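You operate a simulated robot arm through the tools that you are given. There is no shell and no other tool. Be economical: measure what you need, move in short steps, check, and stop when the job is done.

You are at the controls of a simulated two-armed robot. One attempt, no reset.

## Task
On the packing table, fold the blue cloth in half.

The check looks at the end state, three seconds after you hand in, the way a careful person would. Anything else that was tipped, shoved, dropped, spilled or broken makes it a failure. Flat cloth is picked up by pressing the open fingertips on it (5 to 10 N) and closing them slowly along it; thin cloth reads only 2 to 8 mm in the jaws.

## Robot
Two 7-joint arms with two-finger parallel grippers on one trunk, on a base that drives. Base frame: it is fixed to the floor where the robot stands at the start and does not move with it; the origin is under the middle of the robot, x ahead of it, y to its left, z up; the surface under the hand at the start is at about z = 85. Units: cm, degrees, N and s.
The left shoulder is at the start at [8.3, 25.9, 118.8], the right one opposite. With the tool pointing down near the work surface each hand reaches from about 34 to 78 cm from the robot's upright axis, wherever it stands, measured 20 degrees to its own side. Places, roughly: packing table [60, 130, 80]. Payload 3.91 kg a hand.
Tool frame (each hand has its own): the origin (TCP) lies between the finger pads and is the grasp point; the fingertips stand 3 cm ahead of it; z points along the fingers, y is the line along which they close. The gripper opens to 11 cm. The fingers are 2 cm wide and 1 cm thick; the gripper's body (4.8 by 11.2 cm) begins 5.5 cm behind the TCP.
Orientation is told as [roll, pitch, yaw] about the base's x, y, z axes, in that order, counted from this pose: with the fingers straight down and closing along the base's y, the tool's x points along the base's -x, its y along +y and its z along -z.

## Interface
- The arms move only by the tool nudge_tool. It takes "left_motion", "right_motion" or both (then of equal length, played together; a hand with none holds still); each is a list of rows, each a list of 3 entries, a list of its own where there are three numbers: the finger opening in cm, from 0 to 11, then the shift along the tool's x, y, z in cm, then the turn, a rotation vector about the tool's x, y, z in degrees. In form: [[fingers, [x, y, z], [rx, ry, rz]], ...]. A call has 1 to 20 rows; each row shifts and turns the commanded pose from where the row before left it, along the tool's axes as they then stand. Rows are played at 5 a second. More than 5 cm and 8.6 degrees between two rows, or a gripper value outside its range, and nothing of the call is played. Where a pose cannot be reached the arm comes as near as it can. A force on the tool above 40 N (or 10 N above the force at the start of the call, whichever is more), or a blocked arm, ends the call early, and 0.2 s more pass. Each finger travels about 7.2 cm/s and halts on what it meets, pressing with about 44 N; the grip force reading is that of the motor and also rises with nothing between the fingers. The clock runs only during rows and for 0.2 s after the last one: add rows that do not move to give the fingers time. It gives the time, the measured TCP pose, the force on the tool (base axes), the opening and the grip force at its end, in the units of the frame above (readings bear some noise), with the torque about the TCP (base axes, N m) and any sound that the robot's microphone picked up.
- Cameras (640 x 400 px; columns grow to the right, rows downward): "scene" is now at [12.59, 8.27, 138.84]; the picture's right is [0.12, -0.99, 0.01], its down [-0.83, -0.11, -0.55] and it looks along [0.55, 0.06, -0.83] (base axes); focal length 286 px, centre (320, 200). "left" rides on the left gripper at [7.2, -1.7, -10.3] in its tool frame; the picture's right is [0.23, 0.97, 0.00], its down [-0.76, 0.18, -0.62] and it looks along [-0.61, 0.14, 0.78] (tool axes); focal length 222 px, centre (320, 200). "right" rides on the right gripper at [7.3, 1.7, -10.3] in its tool frame; the picture's right is [-0.23, 0.97, 0.00], its down [-0.76, -0.18, -0.62] and it looks along [-0.61, -0.14, 0.78] (tool axes); focal length 222 px, centre (320, 200).
- snapshot(camera): a new picture of that camera. The clock stands still meanwhile.
- slide_trunk(by): slides the trunk up (or, below 0, down) by that many cm; the arms and the scene camera ride with it, the base frame stays. It gives what a move gives, with no picture.
- drive_base(legs): drives the robot by 1 to 6 legs, each [ahead, turn to the left] in cm and degrees, along the robot's own axes; the way and the turn of a leg run together, so that a leg with both is an arc; at most 150 cm and 180 degrees a leg. The arms and the cameras ride along, it lands a little off, and it stops where it bumps. It gives what a move gives.
- head_to(pan, tilt): turns the head with the scene camera to pan (to the left, within 86 degrees either way) and tilt (down, from -29 to 69), counted from straight ahead of the robot. It gives what a move gives.
- pixel_to_xyz(camera, pixels): for up to 12 pixels [column, row] of the newest picture of that camera ("zoom" is the newest enlarged one), the place [x, y, z] in the base frame of the surface seen there, good to about 0.2 cm. The clock stands still meanwhile.
- inspect(camera, box): a new picture of the part [left, top, right, bottom] of that camera's present view, enlarged. The clock stands still meanwhile.
- job_done(): hands the job in; it is judged then, once.

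Keep the steps short. Do not move on a guess: measure, check each grasp and each placing, and mend mistakes. In all there are 80 turns and 70 pictures (those below and enlarged ones count). Leave the grippers open and the arms clear of the work at the hand-in unless told otherwise, and finish with a single line.

The tools are called after "Emit:" by a JSON object that holds its "api" and its "payload". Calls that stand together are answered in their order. nudge_tool: Moves the arms, as the interface text tells. Its arguments: {"type":"object","properties":{"left_motion":{"type":"array"},"right_motion":{"type":"array"}},"required":[]} The other tools are called the same way: slide_trunk (by) slides the trunk up or down; drive_base (legs) drives the base; head_to (pan, tilt) turns the head that bears the scene camera; snapshot (camera) takes a picture; pixel_to_xyz (camera, pixels) gives the place of the surface under pixels of a picture; inspect (camera, box) takes an enlarged picture of a part of a camera's view; job_done () hands the job in.

At the start:

```text
t: 0.0
left_tcp_pos: [46.09, 43.95, 99.57]
left_orientation: [-0.1, 0.2, -1.8]
left_ft_force: [-0.5, 0.7, -0.3]
left_ft_torque: [-0.05, -0.07, -0.04]
left_width: 10.99
left_gripper_force: 0.0
right_tcp_pos: [31.43, -4.43, 104.89]
right_orientation: [-0.4, 0.0, -1.8]
right_ft_force: [0.1, -0.4, 0.4]
right_ft_torque: [-0.07, 0.12, 0.03]
right_width: 11.02
right_gripper_force: 0.0
trunk travel left (down, up): [-70.0, 24.0]
robot x, y, heading: [0.02, 5.62, -2.3]
head pan, tilt: [9.8, 56.4]
```

scene: 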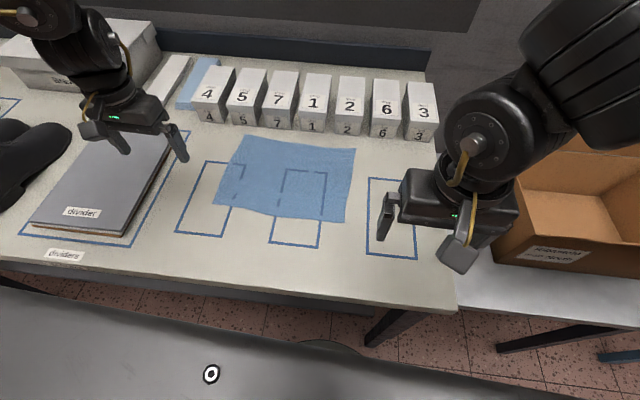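
right: 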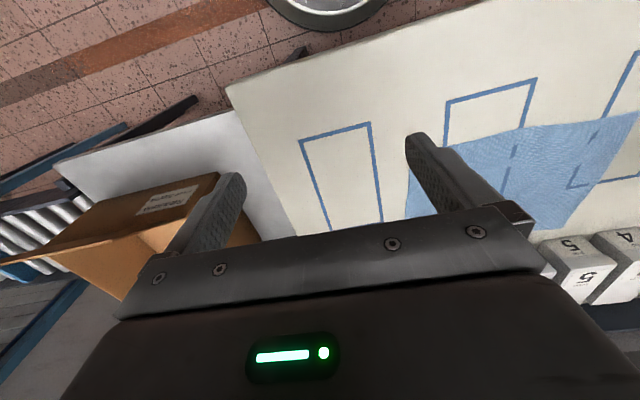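
left: 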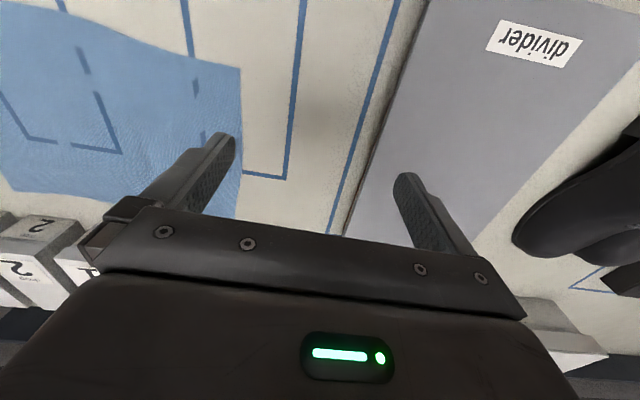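

The table ahead has a blue cloth on it, but the packing table is listed at [60, 130, 80], off to the left. I'll turn the head left to see it before anything moves.

Emit:
{"api": "head_to", "payload": {"pan": 60, "tilt": 35}}

Emit:
{"api": "snapshot", "payload": {"camera": "scene"}}

```text
t: 1.2
left_tcp_pos: [45.99, 42.91, 99.79]
left_orientation: [0.6, 0.2, -1.8]
left_ft_force: [0.4, 0.3, 0.6]
left_ft_torque: [0.01, 0.05, 0.01]
left_width: 11.01
left_gripper_force: 0.0
right_tcp_pos: [31.36, -5.66, 104.56]
right_orientation: [0.3, 0.0, -1.7]
right_ft_force: [0.4, 1.1, -0.7]
right_ft_torque: [-0.04, -0.02, -0.02]
right_width: 10.99
right_gripper_force: 0.1
trunk travel left (down, up): [-70.0, 24.0]
robot x, y, heading: [0.44, 5.84, -2.6]
head pan, tilt: [60.0, 35.0]
```

```text
66 pictures are left
```

scene: 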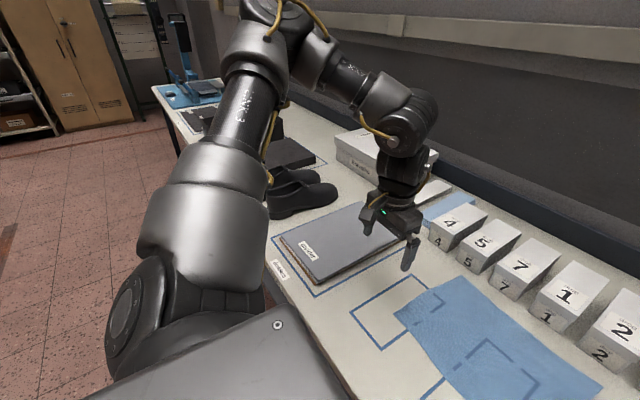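

This looks like one long table running left. There are other blue things at the far end and behind block 4, so I'll zoom in on those, then look at the near cloth straight on.

Emit:
{"api": "inspect", "payload": {"camera": "scene", "box": [140, 50, 360, 190]}}

Emit:
{"api": "pixel_to_xyz", "payload": {"camera": "scene", "pixels": [[190, 95], [160, 90], [445, 207], [380, 250], [470, 340]]}}

Emit:
{"api": "head_to", "payload": {"pan": 10, "tilt": 50}}

Emit:
{"api": "snapshot", "payload": {"camera": "scene"}}

```text
2.86 times, centred on (250, 120) of scene
```

zoom: 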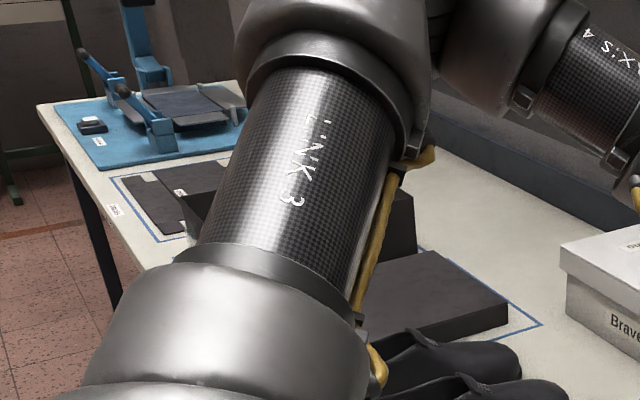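

```text
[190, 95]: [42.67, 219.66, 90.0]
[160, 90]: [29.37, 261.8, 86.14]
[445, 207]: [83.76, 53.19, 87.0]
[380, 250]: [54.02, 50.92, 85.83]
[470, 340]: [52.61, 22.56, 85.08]
```

```text
t: 2.4
left_tcp_pos: [45.76, 42.63, 100.02]
left_orientation: [0.7, 0.2, -1.8]
left_ft_force: [0.0, 0.3, 0.1]
left_ft_torque: [0.01, 0.0, 0.03]
left_width: 11.0
left_gripper_force: 0.0
right_tcp_pos: [31.26, -5.88, 104.6]
right_orientation: [0.6, -0.2, -1.8]
right_ft_force: [0.3, 0.4, 0.2]
right_ft_torque: [0.01, 0.03, -0.03]
right_width: 10.98
right_gripper_force: 0.1
trunk travel left (down, up): [-70.0, 24.0]
robot x, y, heading: [0.22, 5.43, -2.7]
head pan, tilt: [10.0, 50.0]
```

```text
64 pictures are left
```

scene: 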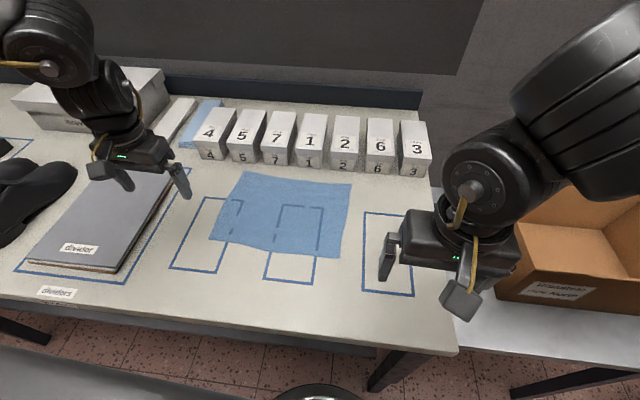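

The far blue item is a mat under a device, so the near cloth is the one. I'll zoom in and measure its corners: about (243,171), (351,184), (340,259) and (209,239).

Emit:
{"api": "inspect", "payload": {"camera": "scene", "box": [160, 150, 400, 300]}}

Emit:
{"api": "pixel_to_xyz", "payload": {"camera": "scene", "pixels": [[245, 173], [349, 186], [339, 257], [211, 238], [280, 215], [300, 180], [345, 220], [275, 249], [228, 205], [375, 320], [200, 136], [300, 165]]}}

```text
2.67 times, centred on (280, 225) of scene
```

zoom: 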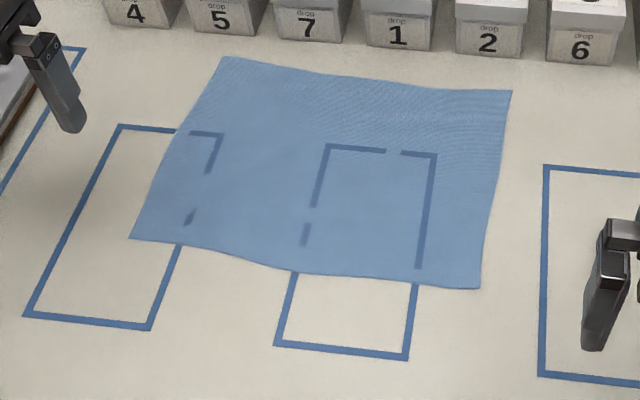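

```text
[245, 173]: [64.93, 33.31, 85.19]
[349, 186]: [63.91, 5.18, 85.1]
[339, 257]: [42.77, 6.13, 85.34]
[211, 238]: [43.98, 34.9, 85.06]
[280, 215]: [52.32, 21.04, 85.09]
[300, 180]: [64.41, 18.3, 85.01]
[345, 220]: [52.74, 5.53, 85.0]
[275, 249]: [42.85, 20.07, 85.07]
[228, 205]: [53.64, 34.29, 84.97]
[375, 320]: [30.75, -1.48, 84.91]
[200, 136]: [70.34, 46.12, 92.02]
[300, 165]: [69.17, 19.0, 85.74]
```

The cloth lies flat at z≈85, with its near edge at x≈43, its far edge at x≈65, and y from 5 to 35. The numbered blocks stand just behind it.

Plan:
1. Pinch the near edge at both corners, with the fingers closing along x.
2. Carry that edge over to the far edge.

First I'll turn both hands 90° up high, and measure the blocks.

Emit:
{"api": "pixel_to_xyz", "payload": {"camera": "scene", "pixels": [[212, 155], [244, 162], [277, 163], [310, 166], [344, 170], [379, 172], [213, 132], [308, 140], [414, 145], [209, 160], [308, 169], [379, 174]]}}

Emit:
{"api": "nudge_tool", "payload": {"left_motion": [[10, [0, 0, 0], [0, 0, 8]], [9, [0, 0, 0], [0, 0, 8]], [8, [0, 0, 0], [0, 0, 8]], [7, [0, 0, 0], [0, 0, 8]], [6, [0, 0, 0], [0, 0, 8]], [5, [0, 0, 0], [0, 0, 8]], [4, [0, 0, 0], [0, 0, 8]], [4, [0, 0, 0], [0, 0, 8]], [4, [0, 0, 0], [0, 0, 8]], [4, [0, 0, 0], [0, 0, 8]], [4, [0, 0, 0], [0, 0, 8]], [4, [0, 0, 0], [0, 0, 0]]], "right_motion": [[10, [0, 0, 0], [0, 0, -8]], [9, [0, 0, 0], [0, 0, -8]], [8, [0, 0, 0], [0, 0, -8]], [7, [0, 0, 0], [0, 0, -8]], [6, [0, 0, 0], [0, 0, -8]], [5, [0, 0, 0], [0, 0, -8]], [4, [0, 0, 0], [0, 0, -8]], [4, [0, 0, 0], [0, 0, -8]], [4, [0, 0, 0], [0, 0, -8]], [4, [0, 0, 0], [0, 0, -8]], [4, [0, 0, 0], [0, 0, -8]], [4, [0, 0, 0], [0, 0, 0]]]}}

Emit:
{"api": "snapshot", "payload": {"camera": "scene"}}

```text
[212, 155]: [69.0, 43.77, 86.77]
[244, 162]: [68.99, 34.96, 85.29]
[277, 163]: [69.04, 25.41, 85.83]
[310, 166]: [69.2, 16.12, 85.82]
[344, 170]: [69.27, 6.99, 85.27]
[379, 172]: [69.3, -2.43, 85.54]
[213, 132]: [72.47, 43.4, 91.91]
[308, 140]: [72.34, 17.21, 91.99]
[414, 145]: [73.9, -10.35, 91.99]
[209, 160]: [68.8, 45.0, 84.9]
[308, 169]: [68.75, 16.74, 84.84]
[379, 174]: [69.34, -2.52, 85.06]
```

```text
t: 4.3
left_tcp_pos: [45.61, 42.99, 100.06]
left_orientation: [0.1, 0.5, -68.7]
left_ft_force: [0.1, 0.7, -1.4]
left_ft_torque: [-0.02, 0.02, -0.06]
left_width: 4.0
left_gripper_force: 0.1
right_tcp_pos: [20.29, 4.99, 105.74]
right_orientation: [-1.1, -0.7, 65.3]
right_ft_force: [30.5, 3.1, 6.9]
right_ft_torque: [-0.84, 4.02, 1.86]
right_width: 3.98
right_gripper_force: 0.1
right hand out of reach, approached as far as the arm can: row 5, 6, 7, 8, 9
trunk travel left (down, up): [-70.0, 24.0]
robot x, y, heading: [0.01, 5.86, -2.6]
head pan, tilt: [10.0, 50.0]
stopped in row 9 (right hand): the force on the tool passed its limit at 145 N (the readings are from after the stop); the commanded pose is now the measured one
```

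```text
62 pictures are left
```

scene: 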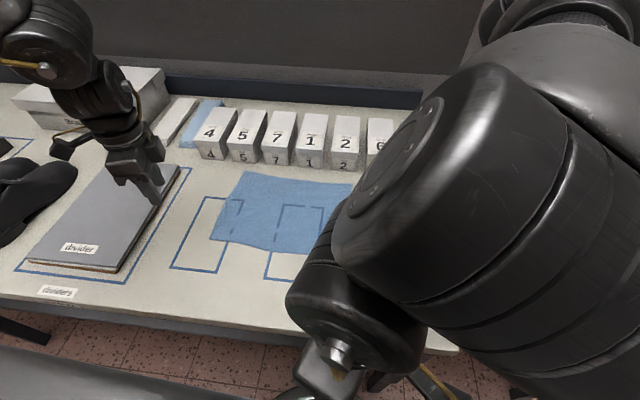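

The right hand was too close to the body when it turned: it hit something at x≈20 and stopped at yaw 65. The block fronts are at x≈69 and their tops at z=92. I'll move the right hand straight ahead, away from the body, before finishing its turn.

Emit:
{"api": "nudge_tool", "payload": {"right_motion": [[4, [-0.8, -1.8, 0], [0, 0, 0]], [4, [-0.8, -1.8, 0], [0, 0, 0]], [4, [-1.3, -2.7, 0], [0, 0, 0]], [4, [-1.3, -2.7, 0], [0, 0, 0]], [4, [-1.3, -2.7, 0], [0, 0, 0]], [4, [-1.3, -2.7, 0], [0, 0, 0]], [4, [-1.3, -2.7, 0], [0, 0, 0]], [4, [0, 0, 0], [0, 0, 0]], [4, [0, 0, 0], [0, 0, 0]]]}}

Emit:
{"api": "snapshot", "payload": {"camera": "scene"}}

```text
t: 4.8
left_tcp_pos: [45.83, 42.68, 99.93]
left_orientation: [0.2, 0.6, -68.8]
left_ft_force: [0.0, 0.3, -0.3]
left_ft_torque: [0.01, -0.02, 0.02]
left_width: 4.04
left_gripper_force: 0.1
right_tcp_pos: [20.39, 4.89, 105.46]
right_orientation: [-1.1, -0.9, 65.2]
right_ft_force: [12.1, 1.4, 2.4]
right_ft_torque: [-0.25, 1.49, 0.7]
right_width: 3.99
right_gripper_force: 0.0
right hand out of reach, approached as far as the arm can: row 1, 2
trunk travel left (down, up): [-70.0, 24.0]
robot x, y, heading: [0.39, 5.3, -2.8]
head pan, tilt: [10.0, 50.0]
stopped in row 2 (right hand): the force on the tool passed its limit at 43 N (the readings are from after the stop); the commanded pose is now the measured one
```

```text
61 pictures are left
```

scene: 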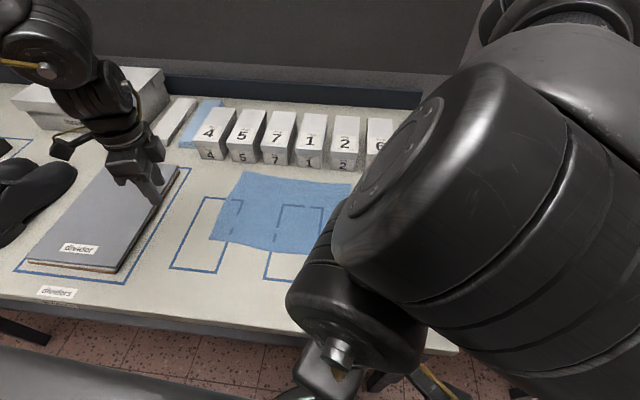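

The arm is at a joint limit in this pose. I'll undo the turn with small steps back, moving outward at the same time.

Emit:
{"api": "nudge_tool", "payload": {"right_motion": [[4, [0, -0.5, 0], [0, 0, 6]], [4, [0.5, -0.8, 0], [0, 0, 8]], [4, [0.5, -0.8, 0], [0, 0, 8]], [4, [0, -0.8, 0], [0, 0, 8]], [4, [-0.5, -1, 0], [0, 0, 8]], [4, [-1, -1, 0], [0, 0, 8]], [4, [-1, -1, 0], [0, 0, 8]], [4, [-1, -1, 0], [0, 0, 8]], [4, [0, 0, 0], [0, 0, 0]]]}}

Emit:
{"api": "snapshot", "payload": {"camera": "scene"}}

```text
t: 5.2
left_tcp_pos: [45.72, 42.73, 100.05]
left_orientation: [0.2, 0.7, -68.9]
left_ft_force: [1.0, 0.7, -0.8]
left_ft_torque: [0.02, -0.01, 0.04]
left_width: 3.99
left_gripper_force: 0.1
right_tcp_pos: [20.87, 4.32, 105.52]
right_orientation: [-1.4, -0.8, 61.8]
right_ft_force: [4.5, 0.2, 0.2]
right_ft_torque: [-0.03, 0.48, 0.22]
right_width: 4.02
right_gripper_force: 0.0
trunk travel left (down, up): [-70.0, 24.0]
robot x, y, heading: [0.36, 5.73, -2.6]
head pan, tilt: [10.0, 50.0]
stopped in row 1 (right hand): the force on the tool passed its limit at 49 N (the readings are from after the stop); the commanded pose is now the measured one
```

```text
60 pictures are left
```

scene: 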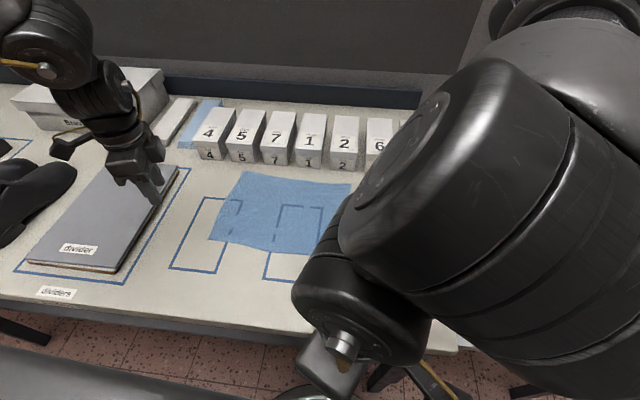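

It's coming free: the reading has dropped to 4.5 N. I'll carry on with smaller steps.

Emit:
{"api": "nudge_tool", "payload": {"right_motion": [[4, [0, -0.3, 0], [0, 0, 3]], [4, [0, -0.5, 0], [0, 0, 3]], [4, [0.3, -0.6, 0], [0, 0, 4]], [4, [0.3, -0.8, 0], [0, 0, 5]], [4, [0.3, -0.8, 0], [0, 0, 6]], [4, [0, -1, 0], [0, 0, 6]], [4, [0, -1, 0], [0, 0, 7]], [4, [-0.5, -1, 0], [0, 0, 7]], [4, [-0.5, -1, 0], [0, 0, 7]], [4, [0, 0, 0], [0, 0, 0]]]}}

Emit:
{"api": "snapshot", "payload": {"camera": "scene"}}

```text
t: 7.3
left_tcp_pos: [45.73, 42.67, 100.01]
left_orientation: [0.2, 0.6, -68.7]
left_ft_force: [-0.8, 0.1, 0.4]
left_ft_torque: [-0.02, -0.01, 0.02]
left_width: 3.99
left_gripper_force: 0.1
right_tcp_pos: [25.66, -1.04, 105.71]
right_orientation: [-0.3, -1.5, 13.7]
right_ft_force: [-0.5, 0.7, -0.5]
right_ft_torque: [0.01, 0.01, 0.01]
right_width: 3.99
right_gripper_force: 0.0
trunk travel left (down, up): [-70.0, 24.0]
robot x, y, heading: [0.4, 5.88, -3.0]
head pan, tilt: [10.0, 50.0]
```

```text
59 pictures are left
```

scene: 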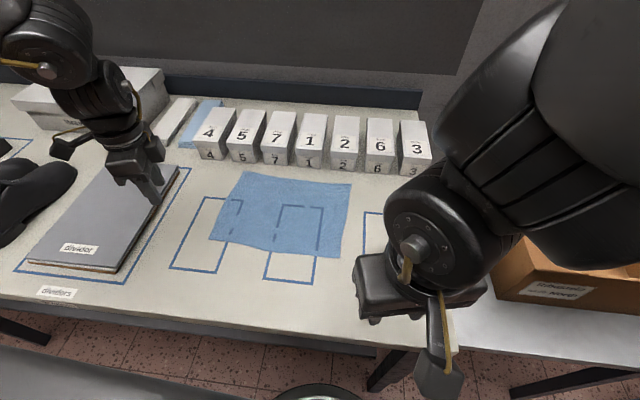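

It's free now. I'll move the right hand ahead to about x=44 at the same height, and let the left finish its turn with the last 21°.

Emit:
{"api": "nudge_tool", "payload": {"right_motion": [[4, [-3.5, -0.86, 0], [0, 0, 0]], [4, [-3.5, -0.86, 0], [0, 0, 0]], [4, [-3.5, -0.86, 0], [0, 0, 0]], [4, [-3.5, -0.86, 0], [0, 0, 0]], [4, [-3.5, -0.86, 0], [0, 0, 0]], [4, [0, 0, 0], [0, 0, 0]]], "left_motion": [[4, [0, 0, 0], [0, 0, 7]], [4, [0, 0, 0], [0, 0, 7]], [4, [0, 0, 0], [0, 0, 7]], [4, [0, 0, 0], [0, 0, 0]], [4, [0, 0, 0], [0, 0, 0]], [4, [0, 0, 0], [0, 0, 0]]]}}

Emit:
{"api": "nudge_tool", "payload": {"right_motion": [[4, [0, 0, 0], [0, 0, -7]], [4, [0, 0, 0], [0, 0, -7]], [4, [0, 0, 0], [0, 0, -7]], [4, [0, 0, 0], [0, 0, -7]], [4, [0, 0, 0], [0, 0, 0]]]}}

Emit:
{"api": "snapshot", "payload": {"camera": "scene"}}

```text
t: 8.8
left_tcp_pos: [45.74, 42.63, 100.01]
left_orientation: [0.1, 0.7, -89.7]
left_ft_force: [0.2, -0.4, -0.4]
left_ft_torque: [-0.01, -0.01, 0.02]
left_width: 4.0
left_gripper_force: 0.1
right_tcp_pos: [43.5, -0.76, 106.22]
right_orientation: [-0.3, -1.6, 13.8]
right_ft_force: [-0.9, -0.9, 0.0]
right_ft_torque: [-0.02, -0.02, -0.02]
right_width: 4.01
right_gripper_force: 0.0
trunk travel left (down, up): [-70.0, 24.0]
robot x, y, heading: [0.17, 5.58, -2.4]
head pan, tilt: [10.0, 50.0]
```

```text
t: 9.9
left_tcp_pos: [45.87, 42.69, 99.91]
left_orientation: [0.0, 0.7, -89.8]
left_ft_force: [1.0, 0.4, -0.1]
left_ft_torque: [-0.01, 0.03, 0.01]
left_width: 3.99
left_gripper_force: 0.0
right_tcp_pos: [36.84, 7.39, 109.92]
right_orientation: [1.7, -2.9, 36.1]
right_ft_force: [0.4, -0.8, 0.2]
right_ft_torque: [0.02, 0.04, -0.01]
right_width: 4.0
right_gripper_force: 0.0
right hand out of reach, approached as far as the arm can: row 1, 2, 3, 4
trunk travel left (down, up): [-70.0, 24.0]
robot x, y, heading: [0.27, 5.72, -2.9]
head pan, tilt: [10.0, 50.0]
```

```text
58 pictures are left
```

scene: 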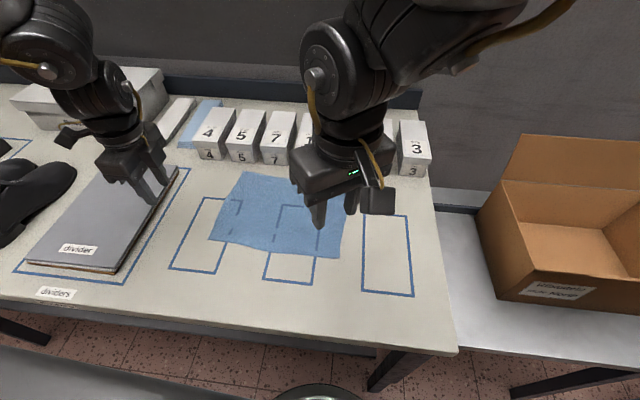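

The right hand can't turn to +90, so I'll turn it the other way, to −90 like the left hand.

Emit:
{"api": "nudge_tool", "payload": {"right_motion": [[4, [0, 0, 0], [0, 0, 7]], [4, [0, 0, 0], [0, 0, 7]], [4, [0, 0, 0], [0, 0, 7]], [4, [0, 0, 0], [0, 0, 7]], [4, [0, 0, 0], [0, 0, 8]], [4, [0, 0, 0], [0, 0, 8]], [4, [0, 0, 0], [0, 0, 8]], [4, [0, 0, 0], [0, 0, 8]], [4, [0, 0, 0], [0, 0, 8]], [4, [0, 0, 0], [0, 0, 8]], [4, [0, 0, 0], [0, 0, 8]], [4, [0, 0, 0], [0, 0, 8]], [4, [0, 0, 0], [0, 0, 8]], [4, [0, 0, 0], [0, 0, 8]], [4, [0, 0, 0], [0, 0, 8]], [4, [0, 0, 0], [0, 0, 8]], [4, [0, 0, 0], [0, 0, 8]], [4, [0, 0, 0], [0, 0, 0]]]}}

Emit:
{"api": "snapshot", "payload": {"camera": "scene"}}

```text
t: 13.8
left_tcp_pos: [45.68, 42.67, 99.99]
left_orientation: [-0.1, 0.7, -89.7]
left_ft_force: [0.6, 0.9, 0.0]
left_ft_torque: [0.03, -0.03, 0.02]
left_width: 4.0
left_gripper_force: 0.0
right_tcp_pos: [36.16, 7.53, 108.66]
right_orientation: [1.5, 0.3, -94.7]
right_ft_force: [-0.5, 0.3, 0.9]
right_ft_torque: [0.02, 0.02, 0.01]
right_width: 4.0
right_gripper_force: 0.0
trunk travel left (down, up): [-70.0, 24.0]
robot x, y, heading: [0.17, 5.9, -2.5]
head pan, tilt: [10.0, 50.0]
```

```text
57 pictures are left
```

scene: 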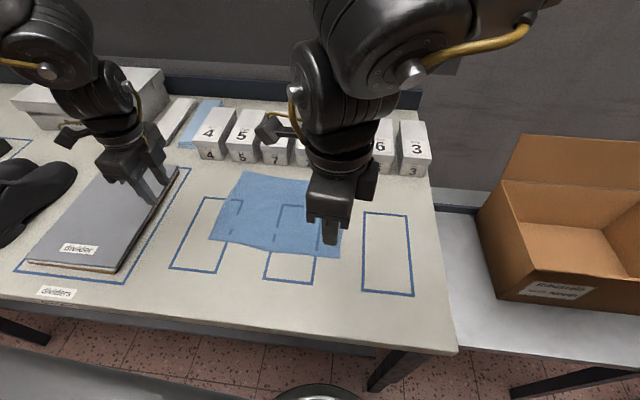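

Both hands now point down with the fingers closing along x. I'll trim the yaw to −92.3 to match the cloth edge, set the opening to 3 cm, and bring both hands above the near edge with the tips about 4 cm up. The right goes to (43.6, 7.5) and the left to (44.6, 33.3).

Emit:
{"api": "nudge_tool", "payload": {"right_motion": [[3, [0, 0, 0], [0, 0, -2.4]], [3, [0.1, 2.5, 0], [0, 0, 0]], [3, [0.1, 2.5, 2], [0, 0, 0]], [3, [0.1, 2.4, 3], [0, 0, 0]], [3, [0, 0, 4], [0, 0, 0]], [3, [0, 0, 4], [0, 0, 0]], [3, [0, 0, 3.7], [0, 0, 0]], [3, [0, 0, 0], [0, 0, 0]], [3, [0, 0, 0], [0, 0, 0]]], "left_motion": [[3, [0, 0, 0], [0, 0, 2.6]], [3, [-3.1, -0.24, 0], [0, 0, 0]], [3, [-3.1, -0.24, 0], [0, 0, 0]], [3, [-3.2, -0.24, 0], [0, 0, 0]], [3, [0, 0, 3], [0, 0, 0]], [3, [0, 0, 3], [0, 0, 0]], [3, [0, 0, 2], [0, 0, 0]], [3, [0, 0, 0], [0, 0, 0]], [3, [0, 0, 0], [0, 0, 0]]]}}

Emit:
{"api": "snapshot", "payload": {"camera": "scene"}}

Emit:
{"api": "snapshot", "payload": {"camera": "left"}}

Emit:
{"api": "snapshot", "payload": {"camera": "right"}}

```text
t: 15.8
left_tcp_pos: [44.65, 33.24, 91.62]
left_orientation: [-0.1, 0.7, -92.4]
left_ft_force: [-0.2, 0.5, 1.0]
left_ft_torque: [-0.02, 0.0, -0.02]
left_width: 3.0
left_gripper_force: 0.0
right_tcp_pos: [43.84, 7.28, 92.39]
right_orientation: [1.5, 0.2, -92.2]
right_ft_force: [0.4, 0.2, -0.1]
right_ft_torque: [0.0, 0.02, 0.01]
right_width: 3.02
right_gripper_force: 0.0
trunk travel left (down, up): [-70.0, 24.0]
robot x, y, heading: [-0.12, 5.25, -3.0]
head pan, tilt: [10.0, 50.0]
```

```text
56 pictures are left
```

scene: 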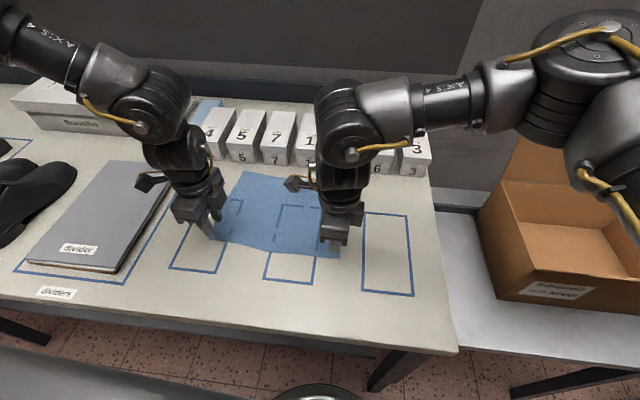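

```text
55 pictures are left
```

left: 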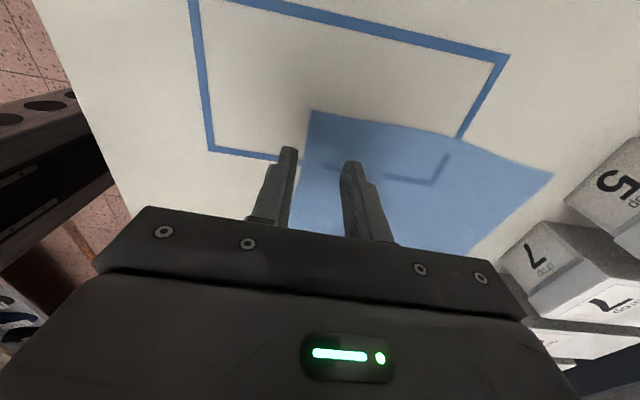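

```text
54 pictures are left
```

right: 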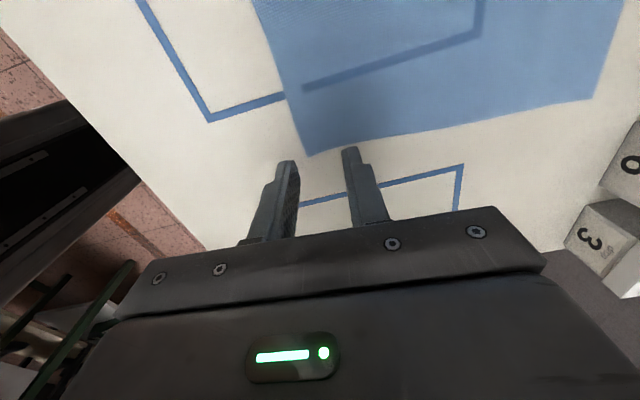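

Measuring the cloth's near corners and edges in both hand views.

Emit:
{"api": "pixel_to_xyz", "payload": {"camera": "right", "pixels": [[309, 156], [300, 130], [285, 90], [345, 148], [590, 96]]}}

Emit:
{"api": "pixel_to_xyz", "payload": {"camera": "left", "pixels": [[313, 113], [306, 140], [301, 180], [551, 174], [450, 130]]}}

```text
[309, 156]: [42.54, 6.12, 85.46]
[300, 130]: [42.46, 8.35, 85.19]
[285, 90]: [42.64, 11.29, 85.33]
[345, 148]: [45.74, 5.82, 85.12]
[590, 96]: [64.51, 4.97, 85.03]
```

```text
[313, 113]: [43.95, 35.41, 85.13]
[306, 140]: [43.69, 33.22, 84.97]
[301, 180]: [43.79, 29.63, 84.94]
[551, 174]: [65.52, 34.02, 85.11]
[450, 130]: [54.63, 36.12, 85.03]
```

The edge is at x=42.45 under the right hand and x=43.65 under the left, so each near finger will land about 0.4 cm outside it. I'll lower both until the tips are about half a centimetre above the table.

Emit:
{"api": "nudge_tool", "payload": {"right_motion": [[3, [0.4, -0.2, 1.3], [0, 0, 0]], [3, [0, 0, 1.3], [0, 0, 0]], [3, [0, 0, 1.3], [0, 0, 0]], [3, [0, 0, 0], [0, 0, 0]], [3, [0, 0, 0], [0, 0, 0]]], "left_motion": [[3, [0, 0, 1], [0, 0, 0]], [3, [0, 0, 1], [0, 0, 0]], [3, [0, 0, 1.1], [0, 0, 0]], [3, [0, 0, 0], [0, 0, 0]], [3, [0, 0, 0], [0, 0, 0]]]}}

Emit:
{"api": "inspect", "payload": {"camera": "scene", "box": [160, 170, 380, 300]}}

```text
t: 16.9
left_tcp_pos: [44.59, 33.53, 88.72]
left_orientation: [-0.1, 0.7, -92.4]
left_ft_force: [0.1, -0.1, 0.4]
left_ft_torque: [0.03, 0.02, -0.02]
left_width: 2.98
left_gripper_force: 0.0
right_tcp_pos: [43.93, 7.91, 88.28]
right_orientation: [1.5, 0.3, -92.1]
right_ft_force: [-0.1, -0.6, 0.3]
right_ft_torque: [-0.03, -0.02, 0.0]
right_width: 2.98
right_gripper_force: 0.1
trunk travel left (down, up): [-70.0, 24.0]
robot x, y, heading: [0.18, 5.71, -2.5]
head pan, tilt: [10.0, 50.0]
```

```text
2.91 times, centred on (270, 235) of scene
```

zoom: 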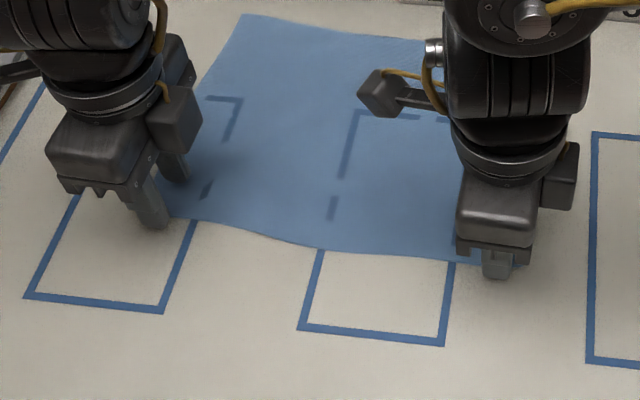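

The near fingers sit just outside the edge. I'll press down in small steps, aiming for 5–10 N on each hand, and shift the right hand 0.3 cm toward −x.

Emit:
{"api": "nudge_tool", "payload": {"right_motion": [[3, [0, -0.3, 0], [0, 0, 0]], [3, [0, 0, 0.1], [0, 0, 0]], [3, [0, 0, 0.1], [0, 0, 0]], [3, [0, 0, 0.1], [0, 0, 0]], [3, [0, 0, 0], [0, 0, 0]]], "left_motion": [[3, [0, 0, 0.2], [0, 0, 0]], [3, [0, 0, 0.2], [0, 0, 0]], [3, [0, 0, 0.2], [0, 0, 0]], [3, [0, 0, 0.1], [0, 0, 0]], [3, [0, 0, 0], [0, 0, 0]]]}}

```text
t: 18.1
left_tcp_pos: [44.65, 33.62, 88.07]
left_orientation: [0.0, 0.7, -92.4]
left_ft_force: [0.2, 0.0, 4.8]
left_ft_torque: [-0.01, -0.15, 0.03]
left_width: 3.05
left_gripper_force: 0.3
right_tcp_pos: [43.61, 7.9, 88.11]
right_orientation: [1.6, 0.3, -92.2]
right_ft_force: [0.4, -0.5, 7.5]
right_ft_torque: [-0.08, -0.05, 0.03]
right_width: 2.98
right_gripper_force: 0.0
trunk travel left (down, up): [-70.0, 24.0]
robot x, y, heading: [-0.11, 5.7, -2.8]
head pan, tilt: [10.0, 50.0]
```

Contact is at 4.8 N on the left and 7.5 N on the right. I'll press the left slightly more, then close both slowly.

Emit:
{"api": "nudge_tool", "payload": {"right_motion": [[3, [0, 0, 0], [0, 0, 0]], [2.8, [0, 0, 0], [0, 0, 0]], [2.6, [0, 0, 0], [0, 0, 0]], [2.4, [0, 0, 0], [0, 0, 0]], [2.2, [0, 0, 0], [0, 0, 0]], [2.0, [0, 0, 0], [0, 0, 0]], [1.8, [0, 0, 0], [0, 0, 0]], [1.6, [0, 0, 0], [0, 0, 0]], [1.4, [0, 0, 0], [0, 0, 0]], [1.2, [0, 0, 0], [0, 0, 0]], [1.0, [0, 0, 0], [0, 0, 0]], [0.8, [0, 0, 0], [0, 0, 0]], [0.6, [0, 0, 0], [0, 0, 0]], [0.4, [0, 0, 0], [0, 0, 0]], [0.2, [0, 0, 0], [0, 0, 0]], [0, [0, 0, 0], [0, 0, 0]], [0, [0, 0, 0], [0, 0, 0]]], "left_motion": [[3, [0, 0, 0.05], [0, 0, 0]], [2.8, [0, 0, 0], [0, 0, 0]], [2.6, [0, 0, 0], [0, 0, 0]], [2.4, [0, 0, 0], [0, 0, 0]], [2.2, [0, 0, 0], [0, 0, 0]], [2.0, [0, 0, 0], [0, 0, 0]], [1.8, [0, 0, 0], [0, 0, 0]], [1.6, [0, 0, 0], [0, 0, 0]], [1.4, [0, 0, 0], [0, 0, 0]], [1.2, [0, 0, 0], [0, 0, 0]], [1.0, [0, 0, 0], [0, 0, 0]], [0.8, [0, 0, 0], [0, 0, 0]], [0.6, [0, 0, 0], [0, 0, 0]], [0.4, [0, 0, 0], [0, 0, 0]], [0.2, [0, 0, 0], [0, 0, 0]], [0, [0, 0, 0], [0, 0, 0]], [0, [0, 0, 0], [0, 0, 0]]]}}

Emit:
{"api": "inspect", "payload": {"camera": "scene", "box": [160, 170, 380, 300]}}

Emit:
{"api": "snapshot", "payload": {"camera": "left"}}

Emit:
{"api": "snapshot", "payload": {"camera": "right"}}

```text
t: 21.8
left_tcp_pos: [44.47, 33.45, 88.1]
left_orientation: [0.2, 0.7, -92.5]
left_ft_force: [-0.1, -0.3, 7.3]
left_ft_torque: [-0.05, -0.02, 0.0]
left_width: 0.15
left_gripper_force: 42.4
right_tcp_pos: [43.4, 7.98, 88.04]
right_orientation: [1.6, 0.3, -92.2]
right_ft_force: [-1.7, -0.9, 14.3]
right_ft_torque: [-0.12, 0.0, -0.04]
right_width: 0.19
right_gripper_force: 42.0
trunk travel left (down, up): [-70.0, 24.0]
robot x, y, heading: [0.37, 6.06, -2.7]
head pan, tilt: [10.0, 50.0]
```

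```text
2.91 times, centred on (270, 235) of scene
```

zoom: 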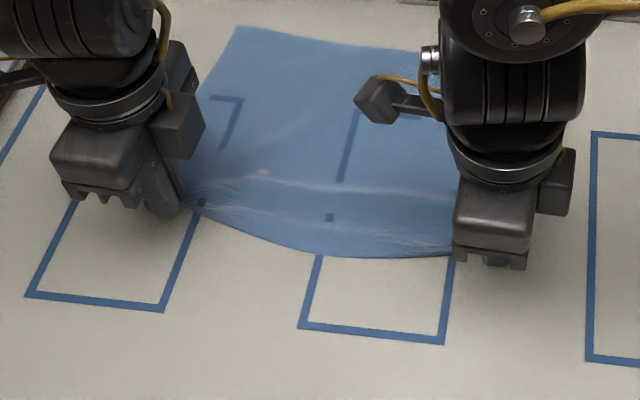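

```text
51 pictures are left
```

left: 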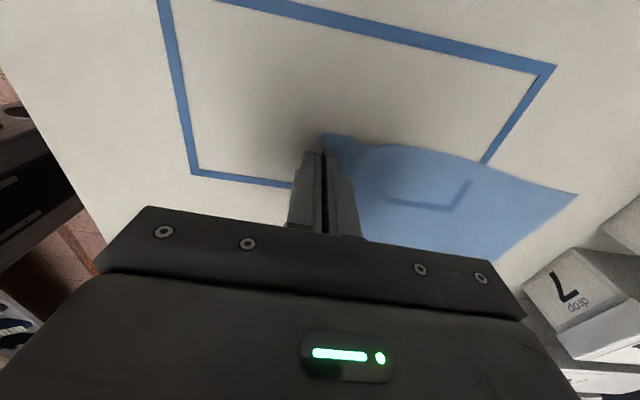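

```text
50 pictures are left
```

right: 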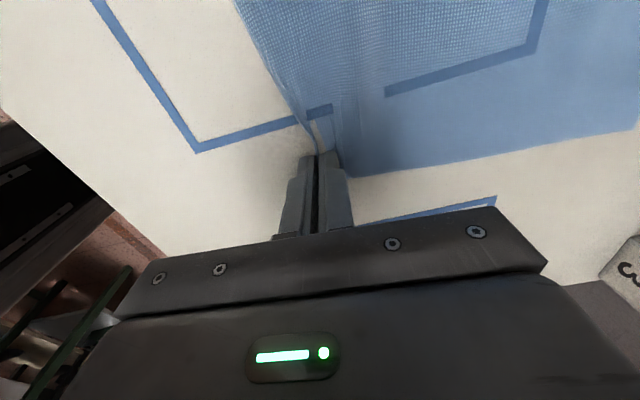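

Both jaws read 1.5–1.9 mm and the cloth looks gathered into them. I'll lift 4 cm slowly, drifting a little toward +x, to check the hold.

Emit:
{"api": "nudge_tool", "payload": {"right_motion": [[0, [0, 0, -0.5], [0, 0, 0]], [0, [0, 0.2, -0.8], [0, 0, 0]], [0, [0, 0.3, -0.9], [0, 0, 0]], [0, [0, 0.4, -0.9], [0, 0, 0]], [0, [0, 0.5, -0.9], [0, 0, 0]], [0, [0, 0, 0], [0, 0, 0]], [0, [0, 0, 0], [0, 0, 0]]], "left_motion": [[0, [0, 0, -0.5], [0, 0, 0]], [0, [0, 0.2, -0.8], [0, 0, 0]], [0, [0, 0.3, -0.9], [0, 0, 0]], [0, [0, 0.4, -0.9], [0, 0, 0]], [0, [0, 0.5, -0.9], [0, 0, 0]], [0, [0, 0, 0], [0, 0, 0]], [0, [0, 0, 0], [0, 0, 0]]]}}

Emit:
{"api": "snapshot", "payload": {"camera": "scene"}}

Emit:
{"api": "snapshot", "payload": {"camera": "left"}}

Emit:
{"api": "snapshot", "payload": {"camera": "right"}}

```text
t: 23.4
left_tcp_pos: [46.17, 33.28, 92.07]
left_orientation: [0.0, 0.6, -92.4]
left_ft_force: [-0.7, -0.1, 1.0]
left_ft_torque: [0.05, -0.01, 0.01]
left_width: 0.17
left_gripper_force: 41.1
right_tcp_pos: [44.83, 8.03, 92.02]
right_orientation: [1.5, 0.2, -92.2]
right_ft_force: [-0.2, -0.4, -0.1]
right_ft_torque: [-0.04, -0.02, -0.01]
right_width: 0.19
right_gripper_force: 41.5
trunk travel left (down, up): [-70.0, 24.0]
robot x, y, heading: [0.14, 5.77, -2.5]
head pan, tilt: [10.0, 50.0]
```

```text
49 pictures are left
```

scene: 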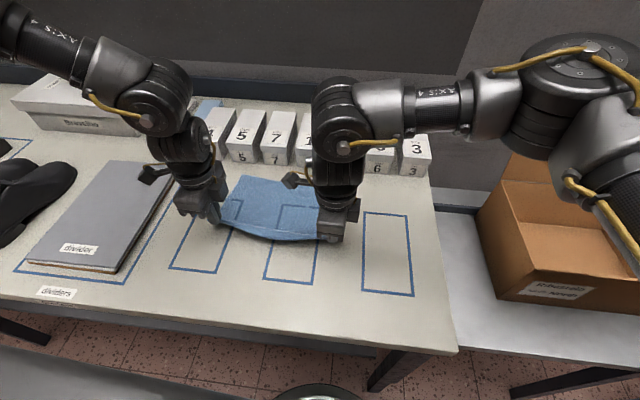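

```text
48 pictures are left
```

left: 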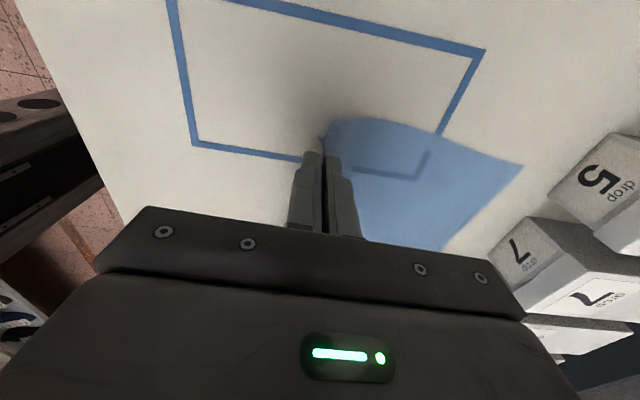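

```text
47 pictures are left
```

right: 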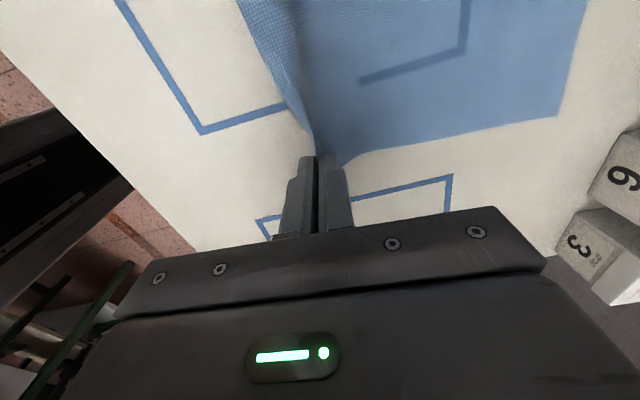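

Both hands hold the lifted edge. Now I'll check where the far corners are, in case the cloth was dragged.

Emit:
{"api": "pixel_to_xyz", "payload": {"camera": "left", "pixels": [[520, 168], [480, 150], [440, 140], [320, 145]]}}

Emit:
{"api": "pixel_to_xyz", "payload": {"camera": "right", "pixels": [[561, 115], [575, 60], [480, 132], [380, 153], [320, 140]]}}

```text
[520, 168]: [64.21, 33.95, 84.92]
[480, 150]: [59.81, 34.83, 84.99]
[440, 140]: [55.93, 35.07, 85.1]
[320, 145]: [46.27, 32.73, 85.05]
```

```text
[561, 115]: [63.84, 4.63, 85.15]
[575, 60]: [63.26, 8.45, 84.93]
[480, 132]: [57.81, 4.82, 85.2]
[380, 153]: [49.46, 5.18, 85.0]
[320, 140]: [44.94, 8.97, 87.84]
```

The far corners are now at (64.3, 33.9) and (63.8, 4.6). I'll carry the edge over in an arc about 9 cm high to x≈62.5, stopping with the tips 1.3 cm above the table. The gripper bodies stay short of the block fronts at x=69.

Emit:
{"api": "nudge_tool", "payload": {"left_motion": [[0, [-0.03, 0.9, -1.25], [0, 0, 0]], [0, [-0.03, 0.9, -1.25], [0, 0, 0]], [0, [-0.03, 1.5, -1], [0, 0, 0]], [0, [-0.03, 1.5, -1], [0, 0, 0]], [0, [-0.03, 1.5, -0.25], [0, 0, 0]], [0, [-0.03, 1.5, -0.25], [0, 0, 0]], [0, [-0.03, 1.5, 0.5], [0, 0, 0]], [0, [-0.03, 1.5, 0.5], [0, 0, 0]], [0, [-0.03, 1.5, 1.25], [0, 0, 0]], [0, [-0.03, 1.5, 1.25], [0, 0, 0]], [0, [-0.03, 0.9, 1.25], [0, 0, 0]], [0, [-0.03, 0.9, 1.25], [0, 0, 0]], [0, [-0.03, 0.4, 0.85], [0, 0, 0]], [0, [-0.03, 0.4, 0.85], [0, 0, 0]], [0, [0, 0, 0], [0, 0, 0]], [0, [0, 0, 0], [0, 0, 0]]], "right_motion": [[0, [-0.03, 1.3, -1.25], [0, 0, 0]], [0, [-0.03, 1.3, -1.25], [0, 0, 0]], [0, [-0.03, 1.6, -1], [0, 0, 0]], [0, [-0.03, 1.6, -1], [0, 0, 0]], [0, [-0.03, 1.6, -0.25], [0, 0, 0]], [0, [-0.03, 1.6, -0.25], [0, 0, 0]], [0, [-0.03, 1.6, 0.5], [0, 0, 0]], [0, [-0.03, 1.6, 0.5], [0, 0, 0]], [0, [-0.03, 1.5, 1.25], [0, 0, 0]], [0, [-0.03, 1.5, 1.25], [0, 0, 0]], [0, [-0.03, 0.8, 1.25], [0, 0, 0]], [0, [-0.03, 0.8, 1.25], [0, 0, 0]], [0, [-0.03, 0.4, 0.85], [0, 0, 0]], [0, [-0.03, 0.4, 0.85], [0, 0, 0]], [0, [0, 0, 0], [0, 0, 0]], [0, [0, 0, 0], [0, 0, 0]]]}}

Emit:
{"api": "snapshot", "payload": {"camera": "scene"}}

Emit:
{"api": "snapshot", "payload": {"camera": "left"}}

Emit:
{"api": "snapshot", "payload": {"camera": "right"}}

```text
t: 25.9
left_tcp_pos: [57.64, 34.85, 93.87]
left_orientation: [0.5, -0.5, -93.1]
left_ft_force: [1.7, -18.4, -1.7]
left_ft_torque: [-0.48, -0.05, 0.03]
left_width: 0.21
left_gripper_force: 41.7
left hand out of reach, approached as far as the arm can: row 8, 9, 10, 11, 12
right_tcp_pos: [60.93, 8.1, 92.01]
right_orientation: [1.3, 1.3, -91.3]
right_ft_force: [-1.7, 18.3, 1.6]
right_ft_torque: [0.54, 0.06, 0.04]
right_width: 0.16
right_gripper_force: 42.3
trunk travel left (down, up): [-70.0, 24.0]
robot x, y, heading: [0.18, 5.61, -2.8]
head pan, tilt: [10.0, 50.0]
stopped in row 12 (left hand): the force on the tool passed its limit at 42 N (the readings are from after the stop); the commanded pose is now the measured one
```

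```text
46 pictures are left
```

scene: 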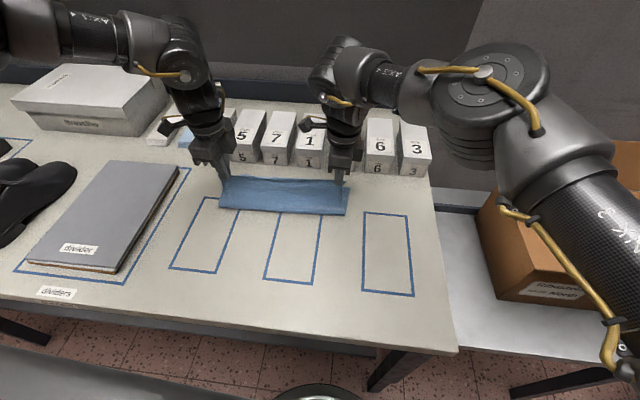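

```text
45 pictures are left
```

left: 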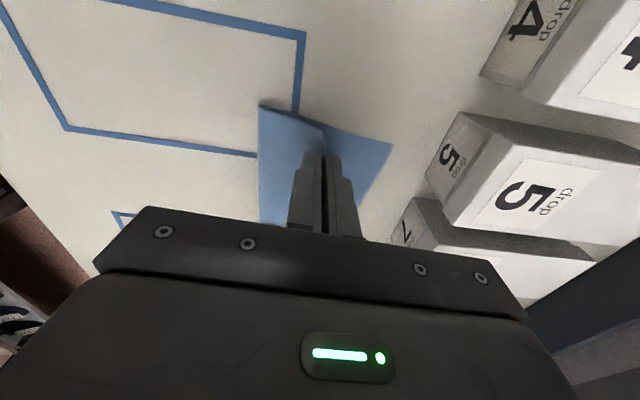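

```text
44 pictures are left
```

right: 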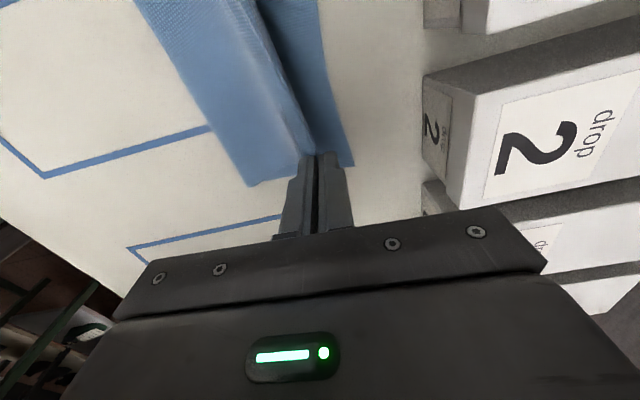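

The left hand ran out of reach at x≈57.6 with this wrist angle, and it drifted outward, so the cloth is tight at 18 N. Both grips still hold. I'll ease the tension by moving the left inward, turning its wrist back about 16° and lowering slightly, and see whether the reach recovers.

Emit:
{"api": "nudge_tool", "payload": {"left_motion": [[0, [-0.7, 0, 0.3], [0, 0, -4]], [0, [-0.7, 0, 0.3], [0, 0, -4]], [0, [-0.3, 0, 0.3], [0, 0, -4]], [0, [0, 0, 0.3], [0, 0, -4]], [0, [0, 0, 0], [0, 0, 0]], [0, [0, 0, 0], [0, 0, 0]]]}}

```text
t: 27.3
left_tcp_pos: [56.62, 34.44, 93.19]
left_orientation: [0.4, -0.4, -76.9]
left_ft_force: [2.6, -18.5, -1.5]
left_ft_torque: [-0.53, -0.09, -0.02]
left_width: 0.19
left_gripper_force: 42.1
left hand out of reach, approached as far as the arm can: row 1, 2, 3
right_tcp_pos: [61.03, 7.72, 92.01]
right_orientation: [1.3, 1.0, -91.6]
right_ft_force: [-1.8, 18.3, 0.8]
right_ft_torque: [0.58, 0.03, 0.06]
right_width: 0.15
right_gripper_force: 41.0
trunk travel left (down, up): [-70.0, 24.0]
robot x, y, heading: [0.4, 5.92, -2.6]
head pan, tilt: [10.0, 50.0]
```

The last row was within reach. I'll move the left +3 cm in x and −1.3 cm in y, with a bit more turn.

Emit:
{"api": "nudge_tool", "payload": {"left_motion": [[0, [-0.5, 0.5, 0], [0, 0, -4]], [0, [-0.5, 0.7, 0], [0, 0, -4]], [0, [-0.5, 0.8, 0], [0, 0, 0]], [0, [-0.5, 0.8, 0], [0, 0, 0]], [0, [0, 0, 0], [0, 0, 0]], [0, [0, 0, 0], [0, 0, 0]]]}}

Emit:
{"api": "snapshot", "payload": {"camera": "scene"}}

```text
t: 28.7
left_tcp_pos: [58.04, 34.99, 94.42]
left_orientation: [0.3, -0.6, -69.1]
left_ft_force: [2.7, -29.8, -2.2]
left_ft_torque: [-0.74, -0.08, -0.11]
left_width: 0.16
left_gripper_force: 41.1
left hand out of reach, approached as far as the arm can: row 1, 2, 3, 4
right_tcp_pos: [61.11, 7.81, 92.1]
right_orientation: [1.4, 1.2, -91.5]
right_ft_force: [-3.5, 29.9, 2.8]
right_ft_torque: [0.89, 0.11, 0.03]
right_width: 0.18
right_gripper_force: 40.9
trunk travel left (down, up): [-70.0, 24.0]
robot x, y, heading: [-0.0, 5.69, -2.8]
head pan, tilt: [10.0, 50.0]
```

```text
43 pictures are left
```

scene: 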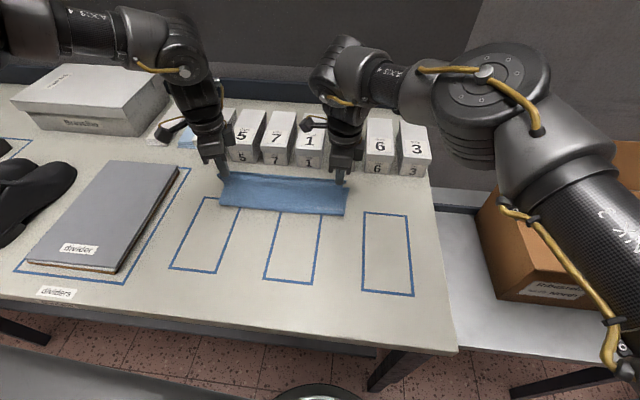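

The left is at a limit here and still pulling outward. I'll bring both hands back about 3–4 cm in x to slacken the cloth. I'll also measure the gap between the table edge and the robot's chassis, since driving the base forward may be the clean fix.

Emit:
{"api": "nudge_tool", "payload": {"left_motion": [[0, [0, -0.8, 0], [0, 0, 0]], [0, [0, -0.8, 0], [0, 0, 0]], [0, [-0.1, -0.9, 0], [0, 0, 0]], [0, [-0.2, -0.9, 0], [0, 0, 0]], [0, [0, 0, 0], [0, 0, 0]]], "right_motion": [[0, [0, -0.9, -0.3], [0, 0, 0]], [0, [0, -0.9, -0.3], [0, 0, 0]], [0, [0, -0.9, -0.3], [0, 0, 0]], [0, [0, -0.9, -0.3], [0, 0, 0]], [0, [0, 0, 0], [0, 0, 0]]]}}

Emit:
{"api": "snapshot", "payload": {"camera": "scene"}}

Emit:
{"api": "pixel_to_xyz", "payload": {"camera": "scene", "pixels": [[60, 300], [250, 325], [430, 348], [20, 360], [150, 385], [310, 392], [200, 398], [30, 335], [120, 312]]}}

```text
t: 29.9
left_tcp_pos: [54.87, 33.67, 94.29]
left_orientation: [0.2, -0.1, -68.7]
left_ft_force: [-0.1, -3.5, -0.3]
left_ft_torque: [-0.09, -0.01, -0.05]
left_width: 0.16
left_gripper_force: 41.9
right_tcp_pos: [57.49, 7.65, 93.24]
right_orientation: [1.4, 0.7, -91.7]
right_ft_force: [-0.2, 4.0, 0.0]
right_ft_torque: [0.1, 0.0, 0.0]
right_width: 0.16
right_gripper_force: 42.1
trunk travel left (down, up): [-70.0, 24.0]
robot x, y, heading: [-0.37, 5.79, -2.6]
head pan, tilt: [10.0, 50.0]
```

```text
42 pictures are left
```

scene: 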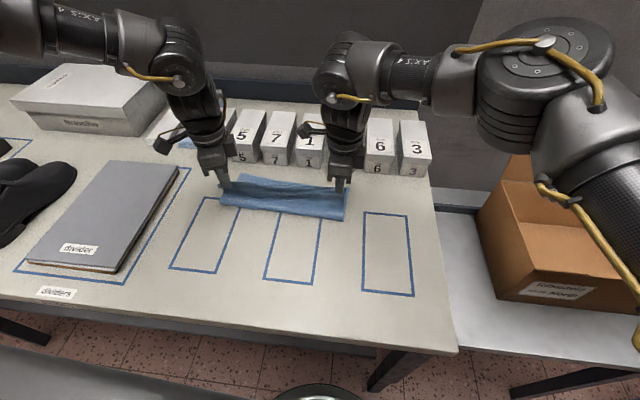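

```text
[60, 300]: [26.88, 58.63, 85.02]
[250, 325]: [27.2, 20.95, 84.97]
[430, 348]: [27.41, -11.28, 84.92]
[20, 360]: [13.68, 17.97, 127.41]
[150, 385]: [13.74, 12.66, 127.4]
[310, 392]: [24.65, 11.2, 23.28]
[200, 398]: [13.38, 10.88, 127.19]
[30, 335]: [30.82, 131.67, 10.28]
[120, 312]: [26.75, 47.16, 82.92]
```

The tension is gone, now about 4 N. The table edge is at x≈27 and the robot's base reaches x≈25. I'll look down to see whether legs or a shelf under the table would block driving ahead.

Emit:
{"api": "head_to", "payload": {"pan": -10, "tilt": 68}}

Emit:
{"api": "snapshot", "payload": {"camera": "scene"}}

```text
t: 30.7
left_tcp_pos: [55.08, 33.56, 94.31]
left_orientation: [0.4, -0.3, -68.8]
left_ft_force: [-0.5, -1.1, 0.8]
left_ft_torque: [-0.04, -0.05, -0.01]
left_width: 0.18
left_gripper_force: 41.3
right_tcp_pos: [57.26, 7.71, 93.31]
right_orientation: [1.3, 0.9, -91.6]
right_ft_force: [-0.7, 1.2, 0.8]
right_ft_torque: [0.07, -0.02, -0.01]
right_width: 0.16
right_gripper_force: 42.1
trunk travel left (down, up): [-70.0, 24.0]
robot x, y, heading: [-0.21, 5.77, -2.9]
head pan, tilt: [-10.0, 68.0]
```

```text
41 pictures are left
```

scene: 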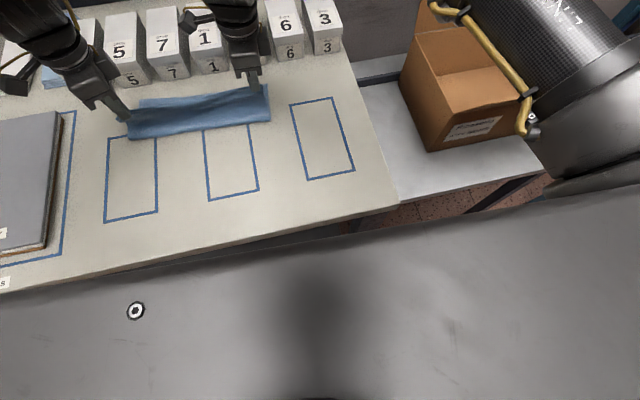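

The underside isn't visible, so driving is risky. Instead I'll try turning the left wrist further back toward its natural yaw, where its reach is longest, then moving it +x by 2 cm as a test while the cloth is slack.

Emit:
{"api": "nudge_tool", "payload": {"left_motion": [[0, [0, 0, 0], [0, 0, -6]], [0, [0, 0, 0], [0, 0, -6]], [0, [0, 0, 0], [0, 0, -6]], [0, [0, 0, 0], [0, 0, -6]], [0, [-0.7, 0.7, 0], [0, 0, 0]], [0, [-0.7, 0.7, 0], [0, 0, 0]], [0, [0, 0, 0], [0, 0, 0]]]}}

```text
t: 32.3
left_tcp_pos: [56.61, 33.67, 94.57]
left_orientation: [0.2, -0.4, -44.8]
left_ft_force: [0.3, -4.6, 0.3]
left_ft_torque: [-0.15, -0.04, -0.05]
left_width: 0.15
left_gripper_force: 41.4
left hand out of reach, approached as far as the arm can: row 6
right_tcp_pos: [57.31, 7.74, 93.28]
right_orientation: [1.3, 1.0, -91.6]
right_ft_force: [-0.1, 4.3, 0.4]
right_ft_torque: [0.14, -0.02, 0.01]
right_width: 0.19
right_gripper_force: 41.6
trunk travel left (down, up): [-70.0, 24.0]
robot x, y, heading: [0.51, 5.93, -3.0]
head pan, tilt: [-10.0, 68.0]
```

Yaw isn't the cause; the limit depends on position at x≈57 and this height. I'll lower both hands to TCP z≈90 and try +x again.

Emit:
{"api": "nudge_tool", "payload": {"left_motion": [[0, [0, -0.3, 1.5], [0, 0, 0]], [0, [0, 0, 1.5], [0, 0, 0]], [0, [0, 0, 1], [0, 0, 0]], [0, [-0.7, 0.7, 0.3], [0, 0, 0]], [0, [-0.7, 0.7, 0], [0, 0, 0]], [0, [0, 0, 0], [0, 0, 0]]], "right_motion": [[0, [0, 0, 1], [0, 0, 0]], [0, [0, 0, 1], [0, 0, 0]], [0, [0, 0, 1], [0, 0, 0]], [0, [0, 0.7, 0], [0, 0, 0]], [0, [0, 0.7, 0], [0, 0, 0]], [0, [0, 0, 0], [0, 0, 0]]]}}

```text
t: 33.7
left_tcp_pos: [56.64, 35.14, 91.9]
left_orientation: [0.0, -0.9, -45.1]
left_ft_force: [2.8, -33.4, -3.1]
left_ft_torque: [-0.88, -0.04, -0.3]
left_width: 0.2
left_gripper_force: 41.9
left hand out of reach, approached as far as the arm can: row 1, 2, 3, 4, 5
right_tcp_pos: [58.86, 7.96, 90.12]
right_orientation: [1.3, 1.3, -91.4]
right_ft_force: [-2.1, 30.6, 1.8]
right_ft_torque: [0.95, 0.08, 0.01]
right_width: 0.16
right_gripper_force: 42.5
trunk travel left (down, up): [-70.0, 24.0]
robot x, y, heading: [-0.27, 5.55, -2.5]
head pan, tilt: [-10.0, 68.0]
```

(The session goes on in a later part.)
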